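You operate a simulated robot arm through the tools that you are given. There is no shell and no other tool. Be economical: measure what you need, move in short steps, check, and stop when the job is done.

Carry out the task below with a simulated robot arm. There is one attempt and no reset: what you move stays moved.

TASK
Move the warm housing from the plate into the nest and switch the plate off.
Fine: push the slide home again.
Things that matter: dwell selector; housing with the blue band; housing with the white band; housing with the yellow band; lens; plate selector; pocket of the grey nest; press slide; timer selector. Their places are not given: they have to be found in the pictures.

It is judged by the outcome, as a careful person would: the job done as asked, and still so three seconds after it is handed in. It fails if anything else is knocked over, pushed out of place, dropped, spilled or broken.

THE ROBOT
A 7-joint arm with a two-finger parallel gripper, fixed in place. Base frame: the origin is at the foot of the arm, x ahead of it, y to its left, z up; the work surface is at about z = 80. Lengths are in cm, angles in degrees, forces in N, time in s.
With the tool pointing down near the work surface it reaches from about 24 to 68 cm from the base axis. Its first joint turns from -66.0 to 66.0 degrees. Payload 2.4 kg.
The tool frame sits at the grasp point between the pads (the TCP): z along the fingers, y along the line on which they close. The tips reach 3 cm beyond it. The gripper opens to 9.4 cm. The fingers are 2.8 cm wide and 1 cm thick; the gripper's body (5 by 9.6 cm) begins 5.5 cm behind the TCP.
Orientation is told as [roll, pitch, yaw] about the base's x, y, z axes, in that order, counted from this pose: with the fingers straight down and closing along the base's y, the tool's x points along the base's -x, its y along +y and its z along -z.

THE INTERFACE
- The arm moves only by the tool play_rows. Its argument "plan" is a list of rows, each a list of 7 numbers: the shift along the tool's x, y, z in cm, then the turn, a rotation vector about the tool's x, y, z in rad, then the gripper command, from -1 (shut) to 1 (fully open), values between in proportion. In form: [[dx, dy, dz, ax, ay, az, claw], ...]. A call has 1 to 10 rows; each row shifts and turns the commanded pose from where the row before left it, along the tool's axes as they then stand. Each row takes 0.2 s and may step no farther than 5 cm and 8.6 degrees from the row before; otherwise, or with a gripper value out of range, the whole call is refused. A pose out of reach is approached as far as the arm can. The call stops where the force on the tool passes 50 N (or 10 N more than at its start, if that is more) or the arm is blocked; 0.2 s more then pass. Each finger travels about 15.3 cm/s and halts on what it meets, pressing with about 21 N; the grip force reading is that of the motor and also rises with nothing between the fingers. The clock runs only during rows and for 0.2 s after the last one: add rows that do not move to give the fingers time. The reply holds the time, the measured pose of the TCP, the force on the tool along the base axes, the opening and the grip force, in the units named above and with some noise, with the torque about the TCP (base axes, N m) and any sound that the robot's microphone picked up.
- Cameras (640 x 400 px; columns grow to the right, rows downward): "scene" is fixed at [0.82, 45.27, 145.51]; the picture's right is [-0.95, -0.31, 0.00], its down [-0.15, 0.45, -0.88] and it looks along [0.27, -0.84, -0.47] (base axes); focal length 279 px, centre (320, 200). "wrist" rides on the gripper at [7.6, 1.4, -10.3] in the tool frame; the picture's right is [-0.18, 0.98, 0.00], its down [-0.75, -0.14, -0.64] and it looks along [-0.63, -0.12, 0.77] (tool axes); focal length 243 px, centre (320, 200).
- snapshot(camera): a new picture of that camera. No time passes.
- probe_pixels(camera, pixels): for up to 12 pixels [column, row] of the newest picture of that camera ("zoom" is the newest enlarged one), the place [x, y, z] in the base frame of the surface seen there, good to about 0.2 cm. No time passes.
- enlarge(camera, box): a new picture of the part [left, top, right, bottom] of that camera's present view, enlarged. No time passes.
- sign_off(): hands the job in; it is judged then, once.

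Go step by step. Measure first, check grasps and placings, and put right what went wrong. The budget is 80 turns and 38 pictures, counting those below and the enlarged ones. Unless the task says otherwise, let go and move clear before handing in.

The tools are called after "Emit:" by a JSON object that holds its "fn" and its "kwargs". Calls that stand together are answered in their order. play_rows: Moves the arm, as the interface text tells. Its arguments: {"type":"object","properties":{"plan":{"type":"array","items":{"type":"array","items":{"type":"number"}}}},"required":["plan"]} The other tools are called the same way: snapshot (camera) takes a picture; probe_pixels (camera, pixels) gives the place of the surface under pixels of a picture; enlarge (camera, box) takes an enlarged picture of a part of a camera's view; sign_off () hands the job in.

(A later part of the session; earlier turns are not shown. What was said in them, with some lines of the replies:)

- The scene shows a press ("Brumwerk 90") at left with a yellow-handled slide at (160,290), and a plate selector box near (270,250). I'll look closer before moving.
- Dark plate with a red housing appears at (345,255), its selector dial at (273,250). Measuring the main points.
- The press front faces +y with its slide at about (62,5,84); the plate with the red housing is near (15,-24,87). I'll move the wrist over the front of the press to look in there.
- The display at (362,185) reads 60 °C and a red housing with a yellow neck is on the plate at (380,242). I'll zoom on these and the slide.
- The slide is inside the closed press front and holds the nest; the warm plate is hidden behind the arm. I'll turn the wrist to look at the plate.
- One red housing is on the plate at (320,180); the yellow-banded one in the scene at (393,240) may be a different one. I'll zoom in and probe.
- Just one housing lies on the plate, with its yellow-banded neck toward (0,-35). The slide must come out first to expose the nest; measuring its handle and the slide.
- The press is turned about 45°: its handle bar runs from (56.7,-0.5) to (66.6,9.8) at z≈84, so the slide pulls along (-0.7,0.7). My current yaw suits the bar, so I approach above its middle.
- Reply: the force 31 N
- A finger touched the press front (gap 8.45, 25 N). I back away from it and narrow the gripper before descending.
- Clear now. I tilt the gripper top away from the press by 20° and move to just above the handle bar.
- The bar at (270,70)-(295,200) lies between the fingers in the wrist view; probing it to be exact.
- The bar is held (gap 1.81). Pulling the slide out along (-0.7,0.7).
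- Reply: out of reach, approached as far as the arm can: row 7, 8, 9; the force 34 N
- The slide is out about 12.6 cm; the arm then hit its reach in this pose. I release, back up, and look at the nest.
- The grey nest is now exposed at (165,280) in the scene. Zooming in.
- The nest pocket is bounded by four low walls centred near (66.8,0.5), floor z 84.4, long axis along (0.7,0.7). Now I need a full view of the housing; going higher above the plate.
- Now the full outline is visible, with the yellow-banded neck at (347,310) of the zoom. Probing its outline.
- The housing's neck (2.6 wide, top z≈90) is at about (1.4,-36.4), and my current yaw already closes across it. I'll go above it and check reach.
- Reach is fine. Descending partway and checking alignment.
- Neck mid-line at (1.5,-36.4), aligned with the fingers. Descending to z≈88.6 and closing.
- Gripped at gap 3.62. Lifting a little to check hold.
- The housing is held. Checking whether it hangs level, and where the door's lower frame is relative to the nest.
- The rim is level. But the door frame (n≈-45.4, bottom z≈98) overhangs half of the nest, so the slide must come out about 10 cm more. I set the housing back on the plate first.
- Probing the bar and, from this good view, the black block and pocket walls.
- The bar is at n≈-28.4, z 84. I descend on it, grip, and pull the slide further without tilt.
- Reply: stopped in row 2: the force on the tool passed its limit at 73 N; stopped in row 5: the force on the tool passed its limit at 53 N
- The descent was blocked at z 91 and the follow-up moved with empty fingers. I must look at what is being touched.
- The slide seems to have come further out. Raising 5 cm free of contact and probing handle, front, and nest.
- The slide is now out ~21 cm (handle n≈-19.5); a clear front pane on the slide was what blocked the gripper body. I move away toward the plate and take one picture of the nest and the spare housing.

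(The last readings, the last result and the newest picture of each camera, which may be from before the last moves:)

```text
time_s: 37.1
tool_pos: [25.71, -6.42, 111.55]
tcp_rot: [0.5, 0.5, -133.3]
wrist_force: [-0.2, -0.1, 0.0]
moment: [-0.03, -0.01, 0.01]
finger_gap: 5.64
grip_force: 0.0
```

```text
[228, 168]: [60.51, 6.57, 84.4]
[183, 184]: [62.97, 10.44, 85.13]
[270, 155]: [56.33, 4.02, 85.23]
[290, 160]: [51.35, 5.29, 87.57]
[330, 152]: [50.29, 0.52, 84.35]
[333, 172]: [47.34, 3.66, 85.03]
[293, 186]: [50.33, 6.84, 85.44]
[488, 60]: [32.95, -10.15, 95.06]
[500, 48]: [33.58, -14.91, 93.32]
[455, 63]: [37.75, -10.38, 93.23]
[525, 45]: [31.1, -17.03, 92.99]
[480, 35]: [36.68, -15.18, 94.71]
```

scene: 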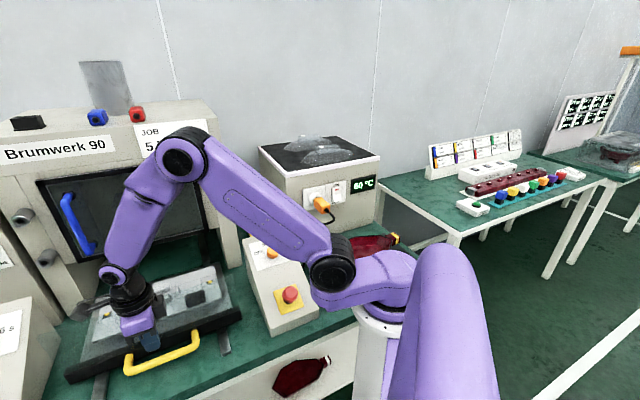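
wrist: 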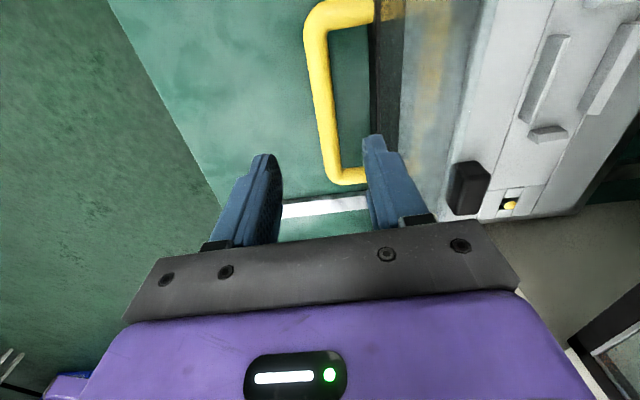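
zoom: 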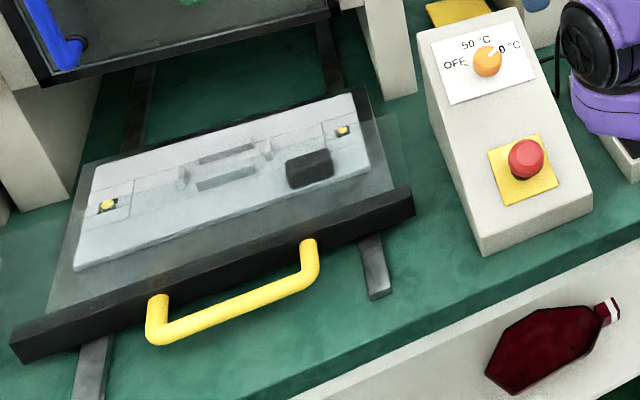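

The pocket is centred at about a=47.4, n=-38 (i.e. (60.4,6.6)), floor 84.4. Going back to grip the housing.

Emit:
{"fn": "play_rows", "kwargs": {"plan": [[-4.79, 0.33, 0, 0, 0, 0, 0.2], [-4.79, 0.33, 0, 0, 0, 0, 0.2], [-4.79, 0.33, 0, 0, 0, 0, 0.2], [-4.79, 0.33, 0, 0, 0, 0, 0.2], [-4.79, 0.33, 0, 0, 0, 0, 0.2], [-4.79, 0.33, 0, 0, 0, 0, 0.2], [-4.79, 0.33, 0, 0, 0, 0, 0.2], [-4.79, 0.33, 0, 0, 0, 0, 0.2]]}}

```text
time_s: 38.9
tool_pos: [1.21, -36.1, 111.83]
tcp_rot: [0.5, 0.5, -133.3]
wrist_force: [0.0, 0.0, 0.4]
moment: [0.03, -0.03, -0.01]
finger_gap: 5.62
grip_force: 0.1
```

Emit:
{"fn": "play_rows", "kwargs": {"plan": [[0.1, 0, 4.6, 0, 0, 0, 0.2], [0.1, 0, 4.6, 0, 0, 0, 0.2], [0, 0, 4.6, 0, 0, 0, 0.2], [0, 0, 4.6, 0, 0, 0, 0.2], [0, 0, 4.7, 0, 0, 0, 0.2], [0, 0, 0, 0, 0, 0, 0.2]]}}

```text
time_s: 40.3
tool_pos: [1.65, -36.08, 88.57]
tcp_rot: [0.5, 0.4, -133.4]
wrist_force: [1.1, 0.6, 0.7]
moment: [0.02, 0.03, -0.04]
finger_gap: 5.64
grip_force: 0.1
```

Emit:
{"fn": "play_rows", "kwargs": {"plan": [[0, 0, 0, 0, 0, 0, -1], [0, 0, 0, 0, 0, 0, -1], [0, 0, 0, 0, 0, 0, -1], [0, 0, -1.5, 0, 0, 0, -1], [0, 0, -2.5, 0, 0, 0, -1], [0, -1, -2, 0, 0, 0, -1], [0, -1, -2, 0, 0, 0, -1], [0, 0, -3, 0, 0, 0, -1], [0, 0, -4, 0, 0, 0, -1], [0, 0, -4, 0, 0, 0, -1]]}}

Emit:
{"fn": "play_rows", "kwargs": {"plan": [[0, 0, -4, 0, 0, 0, -1], [0, 0, -4, 0, 0, 0, -1], [0, 0, -4, 0, 0, 0, -1], [0, 0, -3, 0, 0, 0, -1], [0, 0, 0, 0, 0, 0, -1]]}}

```text
time_s: 42.5
tool_pos: [0.08, -34.56, 107.5]
tcp_rot: [0.5, 0.5, -133.3]
wrist_force: [0.2, -0.8, -2.3]
moment: [-0.14, 0.1, 0.0]
finger_gap: 3.61
grip_force: 21.2
```

```text
time_s: 43.7
tool_pos: [-0.09, -34.58, 122.7]
tcp_rot: [0.5, 0.4, -133.3]
wrist_force: [-0.1, 1.3, -2.3]
moment: [-0.13, 0.08, 0.01]
finger_gap: 3.64
grip_force: 21.0
```

Held firmly. Carrying it high, in an outward arc, to free air in front of the scene camera.

Emit:
{"fn": "play_rows", "kwargs": {"plan": [[3.14, 2, 0, 0, 0, 0, -1], [3.14, 2, 0, 0, 0, 0, -1], [3.14, 2, 0, 0, 0, 0, -1], [3.14, 2, 0, 0, 0, 0, -1], [3.14, 2, 0, 0, 0, 0, -1]]}}

Emit:
{"fn": "play_rows", "kwargs": {"plan": [[3.98, -1.4, 0, 0, 0, 0, -1], [3.98, -1.4, 0, 0, 0, 0, -1], [3.98, -1.4, 0, 0, 0, 0, -1], [3.98, -1.4, 0, 0, 0, 0, -1], [3.98, -1.4, 0, 0, 0, 0, -1], [3.98, -1.4, 0, 0, 0, 0, -1], [3.98, -1.4, -3, 0, 0, 0, -1], [0, 0, -3, 0, 0, 0, -1]]}}

Emit:
{"fn": "enlarge", "kwargs": {"camera": "scene", "box": [60, 100, 360, 290]}}

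```text
time_s: 44.9
tool_pos: [18.09, -29.87, 122.85]
tcp_rot: [0.5, 0.5, -133.3]
wrist_force: [0.8, 0.5, -1.7]
moment: [-0.14, 0.13, 0.0]
finger_gap: 3.61
grip_force: 21.4
```

```text
refused: row 7 steps farther than a row can; nothing moved
```

```text
2.11 times, centred on (210, 195) of scene
```

zoom: 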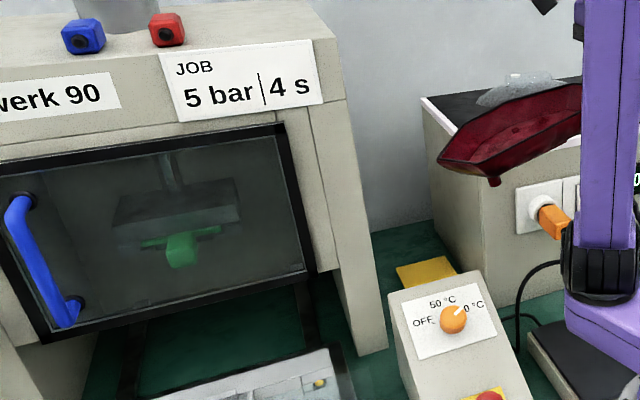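

A small foot is visible under the hull at (493,180). I need to see the underside to know how it fits the ribs; I'll carry it nearer and tilt it toward the scene camera.

Emit:
{"fn": "play_rows", "kwargs": {"plan": [[3.98, -1.4, 0, 0, 0, 0, -1], [3.98, -1.4, 0, 0, 0, 0, -1], [3.98, -1.4, 0, 0, 0, 0, -1], [3.98, -1.4, 0, 0, 0, 0, -1], [3.98, -1.4, 0, 0, 0, 0, -1], [3.98, -1.4, 0, 0, 0, 0, -1], [3.98, -1.4, 0, 0, 0, 0, -1], [0, 0, -3, 0, 0, 0, -1], [0, 0, -3, 0, 0, 0, -1], [0, 0, -3, 0, 0, 0, -1]]}}

Emit:
{"fn": "play_rows", "kwargs": {"plan": [[0, 0, 0, 0.12, 0, 0, -1], [0, 0, 0, 0.12, 0, 0, -1], [0, 0, 0, 0.12, 0, 0, -1], [0, 0, 0, 0.12, 0, 0, -1], [0, 0, 0, 0.12, 0, 0, -1], [0, 0, 0, 0, 0, 0, -1]]}}

Emit:
{"fn": "enlarge", "kwargs": {"camera": "scene", "box": [100, 130, 300, 255]}}

```text
time_s: 47.1
tool_pos: [29.76, -3.11, 131.8]
tcp_rot: [0.4, 0.5, -133.3]
wrist_force: [-0.1, 0.0, -1.1]
moment: [-0.11, 0.06, -0.04]
finger_gap: 3.62
grip_force: 21.5
```

```text
time_s: 48.5
tool_pos: [30.04, -2.98, 131.68]
tcp_rot: [-8.2, 0.6, -133.3]
wrist_force: [0.4, -0.8, -1.9]
moment: [-0.09, 0.05, 0.01]
finger_gap: 3.64
grip_force: 21.0
out of reach, approached as far as the arm can: row 2, 3, 4, 5
```

```text
3.20 times, centred on (200, 192) of scene
```

zoom: 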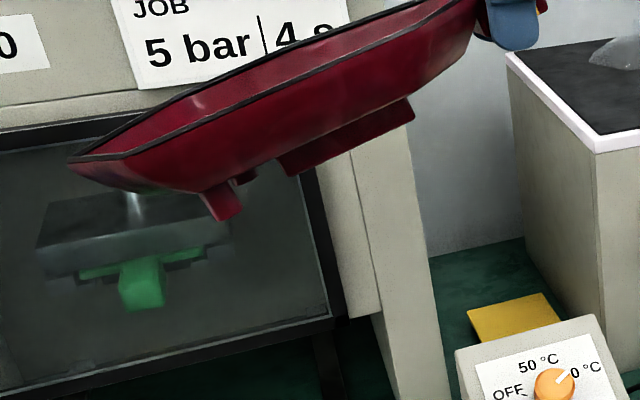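

The underside shows a short peg at (220,200) and a long rib from (285,165) to (413,110) in the zoom. Probing these to get their place relative to the tool.

Emit:
{"fn": "probe_pixels", "kwargs": {"camera": "zoom", "pixels": [[204, 196], [220, 215], [240, 207], [245, 178], [285, 165], [295, 174], [350, 145], [412, 118], [408, 102], [280, 160], [75, 165], [500, 20]]}}

Emit:
{"fn": "probe_pixels", "kwargs": {"camera": "zoom", "pixels": [[225, 205], [212, 212], [238, 185], [250, 175], [350, 135], [350, 152], [400, 122], [300, 160], [410, 110], [215, 185], [180, 188], [440, 80]]}}

```text
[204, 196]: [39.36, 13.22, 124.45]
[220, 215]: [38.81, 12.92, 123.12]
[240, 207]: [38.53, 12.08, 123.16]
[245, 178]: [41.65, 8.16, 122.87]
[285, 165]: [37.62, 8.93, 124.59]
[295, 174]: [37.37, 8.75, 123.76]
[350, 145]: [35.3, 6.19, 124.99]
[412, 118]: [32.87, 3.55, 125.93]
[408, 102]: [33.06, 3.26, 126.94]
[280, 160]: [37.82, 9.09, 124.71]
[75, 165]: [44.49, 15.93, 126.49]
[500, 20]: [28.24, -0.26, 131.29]
```

```text
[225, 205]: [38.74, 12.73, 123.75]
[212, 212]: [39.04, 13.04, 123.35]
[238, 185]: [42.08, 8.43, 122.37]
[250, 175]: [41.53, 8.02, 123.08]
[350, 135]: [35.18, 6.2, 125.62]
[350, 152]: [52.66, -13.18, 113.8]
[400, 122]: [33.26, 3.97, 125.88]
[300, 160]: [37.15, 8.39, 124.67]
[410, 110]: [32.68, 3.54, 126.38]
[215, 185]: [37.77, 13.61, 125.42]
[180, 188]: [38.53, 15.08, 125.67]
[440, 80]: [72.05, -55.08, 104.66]
```

The underside has a keel (≈7 cm long, 3 wide) that matches the rib pocket, with the tip and neck matching the two yellow marks; the housing has sagged about 15° in the grip. I'll level the roll, carry it outboard of the nest, and pitch up to level it.

Emit:
{"fn": "play_rows", "kwargs": {"plan": [[0, 0, 0, -0.075, 0, 0, -1], [0, 0, 0, -0.075, 0, 0, -1], [0, 0, 0, 0, 0, 0.02, -1], [2.8, 1.72, 0, 0, 0, 0, -1], [2.8, 1.72, 0, 0, 0, 0, -1], [2.8, 1.72, 0, 0, 0, 0, -1], [2.8, 1.72, 0, 0, 0, 0, -1], [2.8, 1.72, 0, 0, 0, 0, -1], [2.8, 1.72, 0, 0, 0, 0, -1]]}}

Emit:
{"fn": "play_rows", "kwargs": {"plan": [[0, 0, 3, 0, 0.087, 0, -1], [0, 0, 3, 0, 0.087, 0, -1], [0, 0, 3, 0, 0.087, 0, -1], [0, 0, 0, 0, 0, 0, -1]]}}

```text
time_s: 50.5
tool_pos: [49.22, 1.74, 132.07]
tcp_rot: [0.2, 0.4, -134.5]
wrist_force: [0.1, -0.6, -1.9]
moment: [-0.11, 0.13, 0.0]
finger_gap: 3.6
grip_force: 20.9
```

```text
time_s: 51.5
tool_pos: [49.81, 2.29, 122.97]
tcp_rot: [0.3, 15.4, -134.4]
wrist_force: [0.3, -0.7, -1.7]
moment: [-0.13, 0.11, -0.01]
finger_gap: 3.59
grip_force: 21.0
```

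Descending outboard of the door handle to z≈96, then checking level and position with the wrist camera.

Emit:
{"fn": "play_rows", "kwargs": {"plan": [[-1.14, 0, 3.76, 0, 0, 0, -1], [-1.14, 0, 3.76, 0, 0, 0, -1], [-1.14, 0, 3.76, 0, 0, 0, -1], [-1.14, 0, 3.76, 0, 0, 0, -1], [-1.14, 0, 3.76, 0, 0, 0, -1], [-1.14, 0, 3.76, 0, 0, 0, -1], [-1.0, 0, 3.3, 0, 0, 0, -1], [0, 0, 0, 0, 0, 0, -1]]}}

Emit:
{"fn": "snapshot", "kwargs": {"camera": "wrist"}}

```text
time_s: 53.3
tool_pos: [49.35, 1.98, 96.05]
tcp_rot: [0.4, 15.4, -134.4]
wrist_force: [-0.2, -0.1, -1.9]
moment: [-0.12, 0.08, -0.01]
finger_gap: 3.63
grip_force: 20.3
```

```text
2 pictures are left
```

wrist: 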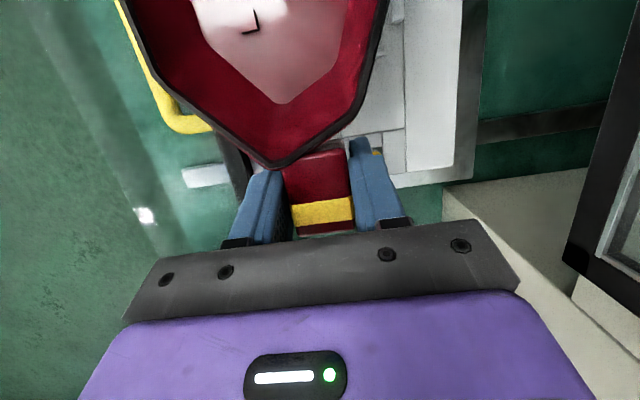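

Emit:
{"fn": "probe_pixels", "kwargs": {"camera": "wrist", "pixels": [[272, 164], [150, 77], [130, 30], [352, 110], [385, 15], [310, 155], [320, 160], [283, 100], [230, 20], [340, 30], [300, 215], [345, 210]]}}

Emit:
{"fn": "probe_pixels", "kwargs": {"camera": "wrist", "pixels": [[375, 152], [380, 155], [440, 175], [475, 175], [460, 30], [405, 100], [250, 40], [283, 60], [320, 50], [253, 25], [395, 20], [385, 135]]}}

```text
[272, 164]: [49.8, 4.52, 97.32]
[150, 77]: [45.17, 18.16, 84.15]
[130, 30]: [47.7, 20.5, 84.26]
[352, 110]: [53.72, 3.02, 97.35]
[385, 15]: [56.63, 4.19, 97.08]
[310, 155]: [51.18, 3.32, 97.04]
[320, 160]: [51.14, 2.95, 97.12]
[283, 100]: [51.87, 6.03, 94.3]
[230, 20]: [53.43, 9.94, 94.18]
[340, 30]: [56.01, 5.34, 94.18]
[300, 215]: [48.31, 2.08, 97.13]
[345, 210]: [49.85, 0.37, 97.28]
```

```text
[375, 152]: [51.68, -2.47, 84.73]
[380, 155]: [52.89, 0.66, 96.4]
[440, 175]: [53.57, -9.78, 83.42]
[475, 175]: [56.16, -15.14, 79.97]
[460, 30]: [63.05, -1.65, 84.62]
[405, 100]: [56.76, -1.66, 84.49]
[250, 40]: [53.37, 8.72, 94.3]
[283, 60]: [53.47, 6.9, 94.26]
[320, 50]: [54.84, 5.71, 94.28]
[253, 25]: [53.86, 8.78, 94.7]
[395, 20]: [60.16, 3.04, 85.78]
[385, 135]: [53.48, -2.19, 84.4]
```

The housing is level (rim 97.1–97.3, bottom ≈90.6). Moving it inward over the pocket under the door handle level.

Emit:
{"fn": "play_rows", "kwargs": {"plan": [[-0.46, 0, 1.74, 0, 0, 0, -1], [-0.16, 1.5, -0.04, 0, 0, 0, -1], [-0.16, 1.5, -0.04, 0, 0, 0, -1], [0, 1.55, 0, 0, 0, 0, -1], [0, 0, 0, 0, 0, 0, -1]]}}

```text
time_s: 54.5
tool_pos: [52.52, -1.78, 94.11]
tcp_rot: [0.4, 15.2, -134.4]
wrist_force: [0.6, 0.7, -1.3]
moment: [-0.12, 0.11, -0.01]
finger_gap: 3.63
grip_force: 20.7
```

Emit:
{"fn": "play_rows", "kwargs": {"plan": [[-0.3, -0.3, 1.35, 0, 0, 0, -1], [-0.36, 0, 1.35, 0, 0, 0, -1], [0, 0, 0, 0, 0, 0, -1]]}}

Emit:
{"fn": "play_rows", "kwargs": {"plan": [[-0.08, 0, 0.29, 0, 0, 0, -1], [-0.08, 0, 0.29, 0, 0, 0, -1], [-0.08, 0, 0.29, 0, 0, 0, -1], [0, 0, 0, 0, 0, 0, -1]]}}

```text
time_s: 55.3
tool_pos: [52.3, -1.43, 91.2]
tcp_rot: [0.3, 15.4, -134.4]
wrist_force: [0.1, 0.2, -1.5]
moment: [-0.13, 0.1, -0.03]
finger_gap: 3.62
grip_force: 20.7
```

```text
time_s: 56.3
tool_pos: [52.21, -1.4, 90.43]
tcp_rot: [0.3, 15.3, -134.5]
wrist_force: [-0.6, -0.4, -2.3]
moment: [-0.12, 0.1, 0.0]
finger_gap: 3.62
grip_force: 21.0
```

No contact yet at z 90.4, with the keel bottom already below the rib tops: it's entering. Continuing slowly.

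Emit:
{"fn": "play_rows", "kwargs": {"plan": [[-0.07, 0, 0.25, 0, 0, 0, -1], [-0.07, 0, 0.25, 0, 0, 0, -1], [0, 0, 0, 0, 0, 0, -1]]}}

```text
time_s: 57.1
tool_pos: [52.27, -1.51, 89.85]
tcp_rot: [0.4, 15.4, -134.4]
wrist_force: [0.6, -1.9, -0.7]
moment: [-0.15, 0.07, -0.19]
finger_gap: 3.62
grip_force: 20.8
```

Emit:
{"fn": "play_rows", "kwargs": {"plan": [[-0.05, 0, 0.2, 0, 0, 0, -1], [-0.05, 0, 0.2, 0, 0, 0, -1], [0, 0, 0, 0, 0, 0, -1]]}}

```text
time_s: 57.9
tool_pos: [52.33, -1.44, 89.5]
tcp_rot: [0.2, 15.3, -134.4]
wrist_force: [1.5, -1.5, -0.8]
moment: [-0.14, 0.1, -0.15]
finger_gap: 3.61
grip_force: 21.1
```

Emit:
{"fn": "play_rows", "kwargs": {"plan": [[-0.05, 0, 0.2, 0, 0, 0, -1], [-0.05, 0, 0.2, 0, 0, 0, -1], [0, 0, 0, 0, 0, 0, -1]]}}

```text
time_s: 58.7
tool_pos: [52.36, -1.4, 89.12]
tcp_rot: [0.3, 15.3, -134.4]
wrist_force: [-0.3, -0.7, 1.0]
moment: [0.24, -0.13, 0.05]
finger_gap: 3.64
grip_force: 20.7
```

The moment flipped, so the housing now rests at z 89.1 (seated level expected ≈89–89.8). One small confirming press, then release and back off.

Emit:
{"fn": "play_rows", "kwargs": {"plan": [[-0.04, 0, 0.15, 0, 0, 0, -1], [0, 0, 0, 0, 0, 0, -1]]}}

Emit:
{"fn": "play_rows", "kwargs": {"plan": [[0, 0, 0, 0, 0, 0, -0.1], [0, 0, 0, 0, 0, 0, 0], [0, 0, -1, 0, 0, 0, 0], [0, 0, -2, 0, 0, 0, 0], [0, 0, 0, 0, 0, 0, 0]]}}

```text
time_s: 59.3
tool_pos: [52.32, -1.43, 88.91]
tcp_rot: [0.3, 15.4, -134.4]
wrist_force: [-0.9, -1.5, 3.3]
moment: [0.52, -0.42, -0.08]
finger_gap: 3.63
grip_force: 20.9
```

```text
time_s: 60.5
tool_pos: [51.77, -1.96, 91.8]
tcp_rot: [0.3, 15.3, -134.5]
wrist_force: [-0.2, 0.9, 0.9]
moment: [0.01, 0.05, -0.01]
finger_gap: 4.73
grip_force: 0.1
```

Released. Backing up and outward, then turning the wrist to face the press for a check view and the push.

Emit:
{"fn": "play_rows", "kwargs": {"plan": [[0, 0, -3.5, 0, 0, 0, 0], [0, -2.25, 0, 0, 0, 0, 0], [0, -2.25, 0, 0, 0, 0, 0], [0, 0, -4, 0, 0, 0, 0], [0, 0, -4, 0, -0.09, 0, 0], [0, 0, -4, 0, -0.09, 0, 0], [0, 0, -3, 0, -0.088, 0, 0], [0, 0, 0, 0, 0, 0, 0]]}}

Emit:
{"fn": "play_rows", "kwargs": {"plan": [[0, -3, 0, 0, 0, -0.145, -1], [0, -3, 0, 0, 0, -0.145, -1], [0, 0, 0, 0, 0, -0.145, -1], [0, 0, 0, 0, 0, -0.145, -1], [0, 0, 0, 0, 0, -0.145, -1], [0, 0, 0, 0, 0, -0.145, -1], [0, 0, 0, 0, 0, -0.145, -1], [0, 0, 0, 0, 0, -0.145, -1], [0, 0, 0, 0, 0, -0.145, -1], [0, 0, 0, 0, 0, -0.145, -1]]}}

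```text
time_s: 62.3
tool_pos: [45.81, -1.56, 109.73]
tcp_rot: [0.3, -0.1, -134.5]
wrist_force: [-0.3, 0.0, -0.5]
moment: [0.05, 0.01, 0.02]
finger_gap: 4.7
grip_force: 0.1
```

```text
time_s: 64.5
tool_pos: [41.02, 2.32, 109.84]
tcp_rot: [0.0, -0.3, -51.3]
wrist_force: [0.4, 0.3, -0.3]
moment: [0.0, 0.0, -0.01]
finger_gap: 0.0
grip_force: 20.8
```

Emit:
{"fn": "play_rows", "kwargs": {"plan": [[0, 0, 0, 0, 0, -0.11, -1], [2.26, 3.28, 1, 0, 0, 0, -1], [2.26, 3.28, 1, 0, 0, 0, -1], [2.26, 3.28, 1, 0, 0, 0, -1], [2.26, 3.28, 1, 0, 0, 0, -1], [2.26, 3.28, 1, 0, 0, 0, -1]]}}

Emit:
{"fn": "probe_pixels", "kwargs": {"camera": "scene", "pixels": [[274, 251]]}}

Emit:
{"fn": "snapshot", "kwargs": {"camera": "wrist"}}

```text
time_s: 65.9
tool_pos: [44.65, 22.02, 104.95]
tcp_rot: [0.0, -0.3, -45.1]
wrist_force: [-0.6, -0.2, -0.6]
moment: [-0.01, 0.0, 0.02]
finger_gap: 0.01
grip_force: 20.8
```

```text
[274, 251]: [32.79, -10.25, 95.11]
```

```text
1 pictures are left
```

wrist: 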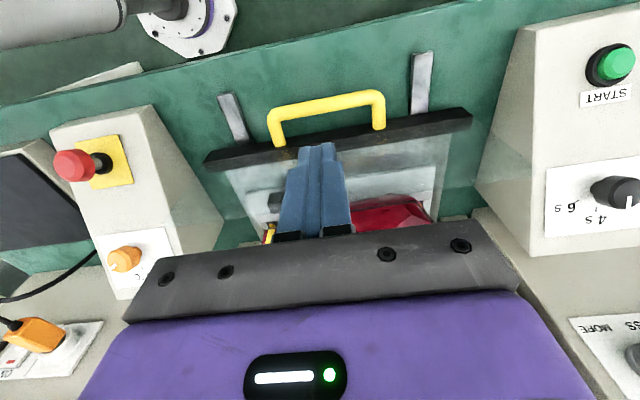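

Probing handle bar, housing rim, and the selector from this view.

Emit:
{"fn": "probe_pixels", "kwargs": {"camera": "wrist", "pixels": [[272, 112], [325, 102], [378, 95], [280, 140], [380, 122], [425, 205], [400, 198], [375, 207], [435, 218], [272, 232], [125, 258], [395, 215]]}}

```text
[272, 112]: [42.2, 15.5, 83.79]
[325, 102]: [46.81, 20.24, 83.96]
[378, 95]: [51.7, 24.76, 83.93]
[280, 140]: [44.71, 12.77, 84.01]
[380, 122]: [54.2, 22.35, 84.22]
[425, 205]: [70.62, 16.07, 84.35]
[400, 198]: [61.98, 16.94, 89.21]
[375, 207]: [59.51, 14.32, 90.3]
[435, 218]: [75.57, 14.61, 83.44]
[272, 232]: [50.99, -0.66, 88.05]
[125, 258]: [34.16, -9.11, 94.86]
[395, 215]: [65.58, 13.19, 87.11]
```

The housing rim sits at z≈90.3, level with a seated keel. Descending in front of the handle bar.

Emit:
{"fn": "play_rows", "kwargs": {"plan": [[0, 0, 4.5, 0, 0, 0, -1], [0, 0, 4.5, 0, 0, 0, -1], [0, 0, 4.5, 0, 0, 0, -1], [0, 0, 4.5, 0, 0, 0, -1], [0, 0.2, 2.2, 0, 0, 0, -1], [0, 0, 0, 0, 0, 0, -1]]}}

```text
time_s: 67.3
tool_pos: [45.09, 21.88, 84.6]
tcp_rot: [0.0, -0.4, -45.1]
wrist_force: [-0.2, 0.3, 0.0]
moment: [-0.03, 0.01, 0.0]
finger_gap: 0.0
grip_force: 21.4
```

Pushing the slide in gently.

Emit:
{"fn": "play_rows", "kwargs": {"plan": [[-0.8, 0, 0, 0, 0, 0, -1], [-0.8, 0, 0, 0, 0, 0, -1], [-1, 0, 0, 0, 0, 0, -1], [-1.2, 0, 0, 0, 0, 0, -1], [-1.2, 0, 0, 0, 0, 0, -1], [-1.2, 0, 0, 0, 0, 0, -1], [-1.2, 0, 0, 0, 0, 0, -1], [-1.2, 0, 0, 0, 0, 0, -1], [-1.2, 0, 0, 0, 0, 0, -1], [-1.2, 0, 0, 0, 0, 0, -1]]}}

```text
time_s: 69.5
tool_pos: [52.68, 13.96, 84.58]
tcp_rot: [0.1, -0.3, -45.1]
wrist_force: [-0.5, -0.8, -0.7]
moment: [0.03, -0.02, 0.01]
finger_gap: 0.0
grip_force: 20.9
```

Emit:
{"fn": "play_rows", "kwargs": {"plan": [[-1.2, 0, 0, 0, 0, 0, -1], [-1.2, 0, 0, 0, 0, 0, -1], [-1.2, 0, 0, 0, 0, 0, -1], [-1.2, 0, 0, 0, 0, 0, -1], [-1.2, 0, 0, 0, 0, 0, -1], [-1.2, 0, 0, 0, 0, 0, -1], [-1.2, 0, 0, 0, 0, 0, -1], [-1, 0, 0, 0, 0, 0, -1], [-0.8, 0, 0, 0, 0, 0, -1]]}}

```text
time_s: 71.5
tool_pos: [60.09, 6.64, 84.64]
tcp_rot: [0.0, -0.2, -45.2]
wrist_force: [-0.4, 0.1, -0.8]
moment: [-0.02, -0.01, 0.01]
finger_gap: 0.02
grip_force: 20.7
```

Emit:
{"fn": "play_rows", "kwargs": {"plan": [[-0.5, 0, 0, 0, 0, 0, -1], [-0.4, 0, 0, 0, 0, 0, -1], [-0.3, 0, 0, 0, 0, 0, -1], [-0.3, 0, 0, 0, 0, 0, -1]]}}

```text
time_s: 72.5
tool_pos: [60.52, 6.38, 84.54]
tcp_rot: [-0.5, 0.3, -44.9]
wrist_force: [-30.1, 20.5, 7.7]
moment: [0.39, 0.0, -0.09]
finger_gap: 0.0
grip_force: 20.9
```

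The slide stopped firmly at n≈-38.3, exactly the original home position. Backing off and up; meanwhile probing the plate selector's face and knob in the last wrist picture.

Emit:
{"fn": "play_rows", "kwargs": {"plan": [[2, 0, 0, 0, 0, 0, -1], [2, 0, 0, 0, 0, 0, -1], [2, 0, -3, 0, 0, 0, -1], [0, 0, -4.5, 0, 0, 0, -1], [0, 0, -4.5, 0, 0, 0, -1], [0, 0, -4.5, 0, 0, 0, -1], [0, 0, -4.5, 0, 0, 0, -1], [0, 0, -4.5, 0, 0, 0, -1]]}}

Emit:
{"fn": "probe_pixels", "kwargs": {"camera": "wrist", "pixels": [[100, 240], [150, 238], [165, 240], [120, 290], [110, 245], [111, 263], [118, 258], [138, 252], [128, 250], [130, 268], [150, 150], [180, 230]]}}

```text
time_s: 74.3
tool_pos: [56.62, 10.02, 110.05]
tcp_rot: [-0.1, -0.2, -44.9]
wrist_force: [0.2, -0.4, 0.4]
moment: [-0.02, 0.0, -0.01]
finger_gap: 0.0
grip_force: 21.3
```

```text
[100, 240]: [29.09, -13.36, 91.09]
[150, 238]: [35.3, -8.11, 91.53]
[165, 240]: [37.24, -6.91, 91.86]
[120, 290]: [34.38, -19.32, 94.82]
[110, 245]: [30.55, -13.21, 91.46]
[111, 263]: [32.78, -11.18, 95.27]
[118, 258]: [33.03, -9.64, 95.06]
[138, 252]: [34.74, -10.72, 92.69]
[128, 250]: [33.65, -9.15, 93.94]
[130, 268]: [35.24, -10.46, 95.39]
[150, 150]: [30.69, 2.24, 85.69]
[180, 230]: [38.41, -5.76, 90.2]
```

The selector face slopes ~27° and the knob top centre is about (33.05,-10.5,95.2). Moving above it along its axis and aligning the tool.

Emit:
{"fn": "play_rows", "kwargs": {"plan": [[0.74, -3.89, 0, 0, 0, 0, 0.3], [0.74, -3.89, 0, 0, 0, 0, 0.3], [0.74, -3.89, 0, 0, 0, 0, 0.3], [0.74, -3.89, 0, 0, 0, 0, 0.3], [0.74, -3.89, 0, 0, 0, 0, 0.3], [0.74, -3.89, 0, 0, 0, 0, 0.3], [0.74, -3.89, 0, 0, 0, 0, 0.3], [0.74, -3.89, 0, 0, 0, 0, 0.3]]}}

Emit:
{"fn": "play_rows", "kwargs": {"plan": [[0, 0, 0, 0, -0.1178, 0, 0.3], [0, 0, 0, 0, -0.1178, 0, 0.3], [0, 0, 0, 0, -0.1178, 0, 0.3], [0, 0, 0, 0, -0.1178, 0, 0.3]]}}

Emit:
{"fn": "play_rows", "kwargs": {"plan": [[0, 0, 0, 0, 0, 0.131, 0.3], [0, 0, 0, 0, 0, 0.131, 0.3], [0, 0, 0, 0, 0, 0.131, 0.3], [0, 0, 0, 0, 0, 0.131, 0.3], [0, 0, 0, 0, 0, 0.131, 0.3], [0, 0, 0, 0, 0, 0.131, 0.3], [0, 0, 0, 0, 0, 0.131, 0.3], [0, 0, 0, 0, 0, 0.131, 0.3]]}}

```text
time_s: 76.1
tool_pos: [30.5, -7.52, 110.28]
tcp_rot: [0.0, -0.3, -45.1]
wrist_force: [-0.4, 0.1, 0.2]
moment: [-0.01, 0.0, 0.03]
finger_gap: 6.11
grip_force: 0.0
```

```text
time_s: 77.1
tool_pos: [30.6, -7.6, 110.2]
tcp_rot: [-0.1, -27.3, -44.5]
wrist_force: [0.2, -1.3, -0.2]
moment: [0.1, -0.07, 0.05]
finger_gap: 6.12
grip_force: 0.0
```

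```text
time_s: 78.9
tool_pos: [30.41, -7.65, 110.2]
tcp_rot: [24.1, -13.3, -108.2]
wrist_force: [0.7, -1.0, -0.3]
moment: [0.01, -0.04, 0.01]
finger_gap: 6.11
grip_force: 0.0
```

Emit:
{"fn": "play_rows", "kwargs": {"plan": [[0.76, -1.465, 0, 0, 0, 0, 0.3], [0.76, -1.465, 0, 0, 0, 0, 0.3], [0, 0, 4, 0, 0, 0, 0.3], [0, 0, 4, 0, 0, 0, 0.3], [0, 0, 2, 0, 0, 0, 0.3], [0, 0, 0, 0, 0, 0, 0.3]]}}

```text
time_s: 80.3
tool_pos: [31.52, -8.92, 99.82]
tcp_rot: [24.2, -13.2, -107.9]
wrist_force: [0.9, -0.3, -0.3]
moment: [-0.04, 0.01, -0.01]
finger_gap: 6.09
grip_force: 0.1
```

On axis. Descending onto the knob.

Emit:
{"fn": "play_rows", "kwargs": {"plan": [[0, 0, 1.6, 0, 0, 0, 0.3], [0, 0, 1.6, 0, 0, 0, 0.3], [0, 0, 1.4, 0, 0, 0, 0.3], [0, 0, 0, 0, 0, 0, 0.3]]}}

```text
time_s: 81.3
tool_pos: [33.69, -10.69, 97.49]
tcp_rot: [23.7, -13.1, -108.0]
wrist_force: [-3.7, 1.1, -2.1]
moment: [0.07, 0.08, 0.01]
finger_gap: 6.37
grip_force: 2.4
out of reach, approached as far as the arm can: row 2, 3
```

The arm ran out of reach in this twisted pose and drifted sideways. I back off along the axis and will use two smaller twists around a better wrist angle.

Emit:
{"fn": "play_rows", "kwargs": {"plan": [[0, 0, -1.5, 0, 0, 0, 0.3], [0, 0, -3, 0, 0, 0, 0.3], [0, 0, -2, 0, 0, 0, 0.3], [0, 0, 0, 0, 0, -0.131, 0.3], [0, 0, 0, 0, 0, -0.131, 0.3], [0, 0, 0, 0, 0, -0.131, 0.3], [0, 0, 0, 0, 0, -0.131, 0.3]]}}

```text
time_s: 82.9
tool_pos: [31.79, -8.9, 102.78]
tcp_rot: [14.4, -23.4, -78.0]
wrist_force: [0.9, -0.1, 0.3]
moment: [-0.02, -0.02, 0.0]
finger_gap: 6.14
grip_force: 0.0
out of reach, approached as far as the arm can: row 2
```

Emit:
{"fn": "play_rows", "kwargs": {"plan": [[1.25, -1.0, 0, 0, 0, 0, 0.3], [0, 0, 1.5, 0, 0, 0, 0.3], [0, 0, 1.5, 0, 0, 0, 0.3], [0, 0, 0, 0, 0, 0, 0.3]]}}

```text
time_s: 83.9
tool_pos: [31.59, -9.1, 99.52]
tcp_rot: [14.5, -23.4, -78.0]
wrist_force: [-0.5, -0.8, 0.1]
moment: [0.0, 0.01, -0.02]
finger_gap: 6.13
grip_force: 0.2
```

Emit:
{"fn": "play_rows", "kwargs": {"plan": [[0, 0, 1.1, 0, 0, 0, 0.3], [0, 0, 1.1, 0, 0, 0, 0.3]]}}

```text
time_s: 84.5
tool_pos: [31.79, -9.66, 98.57]
tcp_rot: [14.3, -23.5, -78.1]
wrist_force: [0.0, -0.2, 0.0]
moment: [0.0, 0.01, 0.01]
finger_gap: 6.12
grip_force: 0.1
out of reach, approached as far as the arm can: row 1, 2
```

Reach fails because the tilt puts the wrist too close to the base. I'll reduce the tilt to ~14° and try again.

Emit:
{"fn": "play_rows", "kwargs": {"plan": [[0, 0, -3, 0, 0, 0, 0], [0, 0, -2, 0, 0, 0, 0], [0, 0, 0, 0.0575, 0.1, 0, 0], [0, 0, 0, 0.0575, 0.1, 0, 0], [0, 0, 0, 0, 0, 0.131, 0], [0, 0, 0, 0, 0, 0.131, 0], [0, 0, 0, 0, 0, 0.131, 0], [0, 0, 0, 0, 0, 0.131, 0]]}}

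```text
time_s: 86.3
tool_pos: [30.65, -8.53, 101.69]
tcp_rot: [12.3, -6.9, -106.0]
wrist_force: [-0.5, 0.4, 0.3]
moment: [0.02, -0.05, 0.0]
finger_gap: 4.69
grip_force: 0.1
out of reach, approached as far as the arm can: row 1, 2
```

Emit:
{"fn": "play_rows", "kwargs": {"plan": [[-0.44, 1.35, 0, 0, 0, 0, 0], [0, 0, 1.5, 0, 0, 0, 0], [0, 0, 1.5, 0, 0, 0, 0], [0, 0, 0, 0, 0, 0, 0]]}}

```text
time_s: 87.3
tool_pos: [32.38, -9.69, 99.1]
tcp_rot: [12.2, -6.9, -105.9]
wrist_force: [0.8, -0.3, -0.3]
moment: [-0.04, -0.01, 0.0]
finger_gap: 4.71
grip_force: 0.2
```

Emit:
{"fn": "play_rows", "kwargs": {"plan": [[0, 0, 1.2, 0, 0, 0, 0], [0, 0, 1.1, 0, 0, 0, 0], [0, 0, 1.1, 0, 0, 0, 0], [0, 0, 0, 0, 0, 0, 0]]}}

```text
time_s: 88.3
tool_pos: [33.03, -10.53, 95.89]
tcp_rot: [12.3, -7.1, -105.9]
wrist_force: [0.7, -0.1, 0.1]
moment: [0.0, -0.03, 0.01]
finger_gap: 4.69
grip_force: 0.0
```

Reached the knob without contact. Closing on it.

Emit:
{"fn": "play_rows", "kwargs": {"plan": [[0, 0, 0, 0, 0, 0, -1], [0, 0, 0, 0, 0, 0, -1], [0, 0, 0, 0, 0, 0, -1]]}}

```text
time_s: 89.1
tool_pos: [33.16, -10.7, 95.93]
tcp_rot: [12.5, -7.0, -105.8]
wrist_force: [16.5, -3.3, -6.0]
moment: [-0.03, -0.7, 0.18]
finger_gap: 3.79
grip_force: 44.1
```

The knob is held (gap 3.8). Twisting toward OFF (counter-clockwise seen from above).

Emit:
{"fn": "play_rows", "kwargs": {"plan": [[0, 0, 0, 0, 0, -0.131, -1], [0, 0, 0, 0, 0, -0.131, -1], [0, 0, 0, 0, 0, -0.131, -1], [0, 0, 0, 0, 0, -0.131, -1]]}}

```text
time_s: 90.1
tool_pos: [33.23, -10.6, 95.96]
tcp_rot: [7.4, -12.3, -75.7]
wrist_force: [17.0, -6.5, 1.7]
moment: [-0.65, -0.67, -0.03]
finger_gap: 3.72
grip_force: 45.1
```

Emit:
{"fn": "play_rows", "kwargs": {"plan": [[0, 0, 0, 0, 0, -0.131, -1], [0, 0, 0, 0, 0, -0.131, -1], [0, 0, 0, 0, 0, -0.131, -1], [0, 0, 0, 0, 0, -0.131, -1], [0, 0, 0, 0, 0, -0.131, -1], [0, 0, 0, 0, 0, -0.131, -1]]}}

```text
time_s: 91.5
tool_pos: [33.15, -10.65, 95.74]
tcp_rot: [-3.7, -13.8, -29.4]
wrist_force: [20.3, 0.6, 3.7]
moment: [-0.54, 0.87, -0.59]
finger_gap: 3.61
grip_force: 44.9
```

Emit:
{"fn": "play_rows", "kwargs": {"plan": [[0, 0, 0, 0, 0, -0.131, -1], [0, 0, 0, 0, 0, -0.131, -1], [0, 0, 0, 0, 0, -0.131, -1], [0, 0, 0, 0, 0, -0.131, -1], [0, 0, 0, 0, 0, -0.131, -1], [0, 0, 0, 0, 0, -0.131, -1]]}}

```text
time_s: 92.9
tool_pos: [32.87, -10.63, 95.97]
tcp_rot: [-12.2, -6.9, 15.4]
wrist_force: [0.5, -22.2, -1.9]
moment: [-0.63, -0.05, -1.13]
finger_gap: 3.79
grip_force: 45.5
```

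Turned ~120° with torque rising (‑1.1 N m), consistent with the end position. Releasing, backing off along the axis, and using the last picture on the dial.

Emit:
{"fn": "play_rows", "kwargs": {"plan": [[0, 0, 0, 0, 0, -0.06, -1], [0, 0, 0, 0, 0, 0, -1], [0, 0, 0, 0, 0, 0, 0], [0, 0, 0, 0, 0, 0, 0.1], [0, 0, -2, 0, 0, 0, 0.1], [0, 0, -3, 0, 0, 0, 0.1], [0, 0, -4, 0, 0, 0, 0.1], [0, 0, -4, 0, 0, 0, 0.1], [0, 0, -4, 0, 0, 0, 0.1]]}}

```text
time_s: 94.9
tool_pos: [30.05, -7.43, 112.48]
tcp_rot: [-12.6, -6.3, 19.2]
wrist_force: [-0.2, -0.2, -0.8]
moment: [-0.01, 0.02, -0.03]
finger_gap: 5.18
grip_force: 0.1
```

Emit:
{"fn": "play_rows", "kwargs": {"plan": [[0, 0, -4, 0, 0, 0, 0.1], [0, 0, -4, 0, 0, 0, 0.1]]}}

Emit:
{"fn": "enlarge", "kwargs": {"camera": "scene", "box": [70, 200, 310, 350]}}

```text
time_s: 95.5
tool_pos: [28.55, -6.04, 120.13]
tcp_rot: [-12.6, -6.3, 19.1]
wrist_force: [-0.4, -0.4, -0.9]
moment: [0.01, 0.01, -0.01]
finger_gap: 5.19
grip_force: 0.0
```

```text
2.67 times, centred on (190, 275) of scene
```

zoom: 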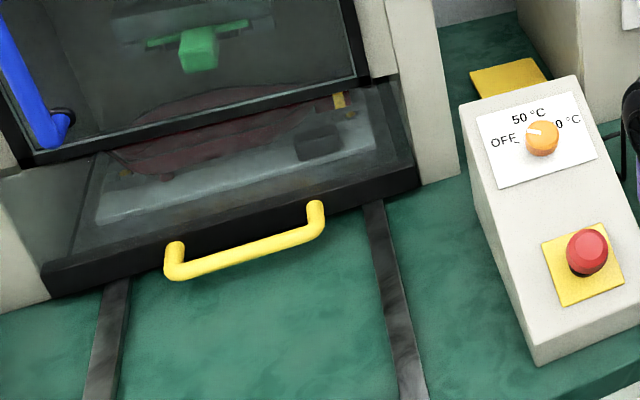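

The last picture shows the slide home with the housing in the nest, its neck at (338,100), and the selector pointer at (535,132) facing the OFF mark. The gripper is open and clear, so I'm handing in.

Emit:
{"fn": "sign_off", "kwargs": {}}

```text
The job is handed in.
```

The yellow-banded housing from the plate is in the nest, the slide is pushed home, and the plate selector points at OFF. I had no pictures left to check the 60 °C display on the bath box, so OFF is judged from the dial pointer alone.

Fingers touched the press front once. Later the gripper body pressed on what I took to be the slide's clear front pane and dragged the slide further out. I saw no damage.
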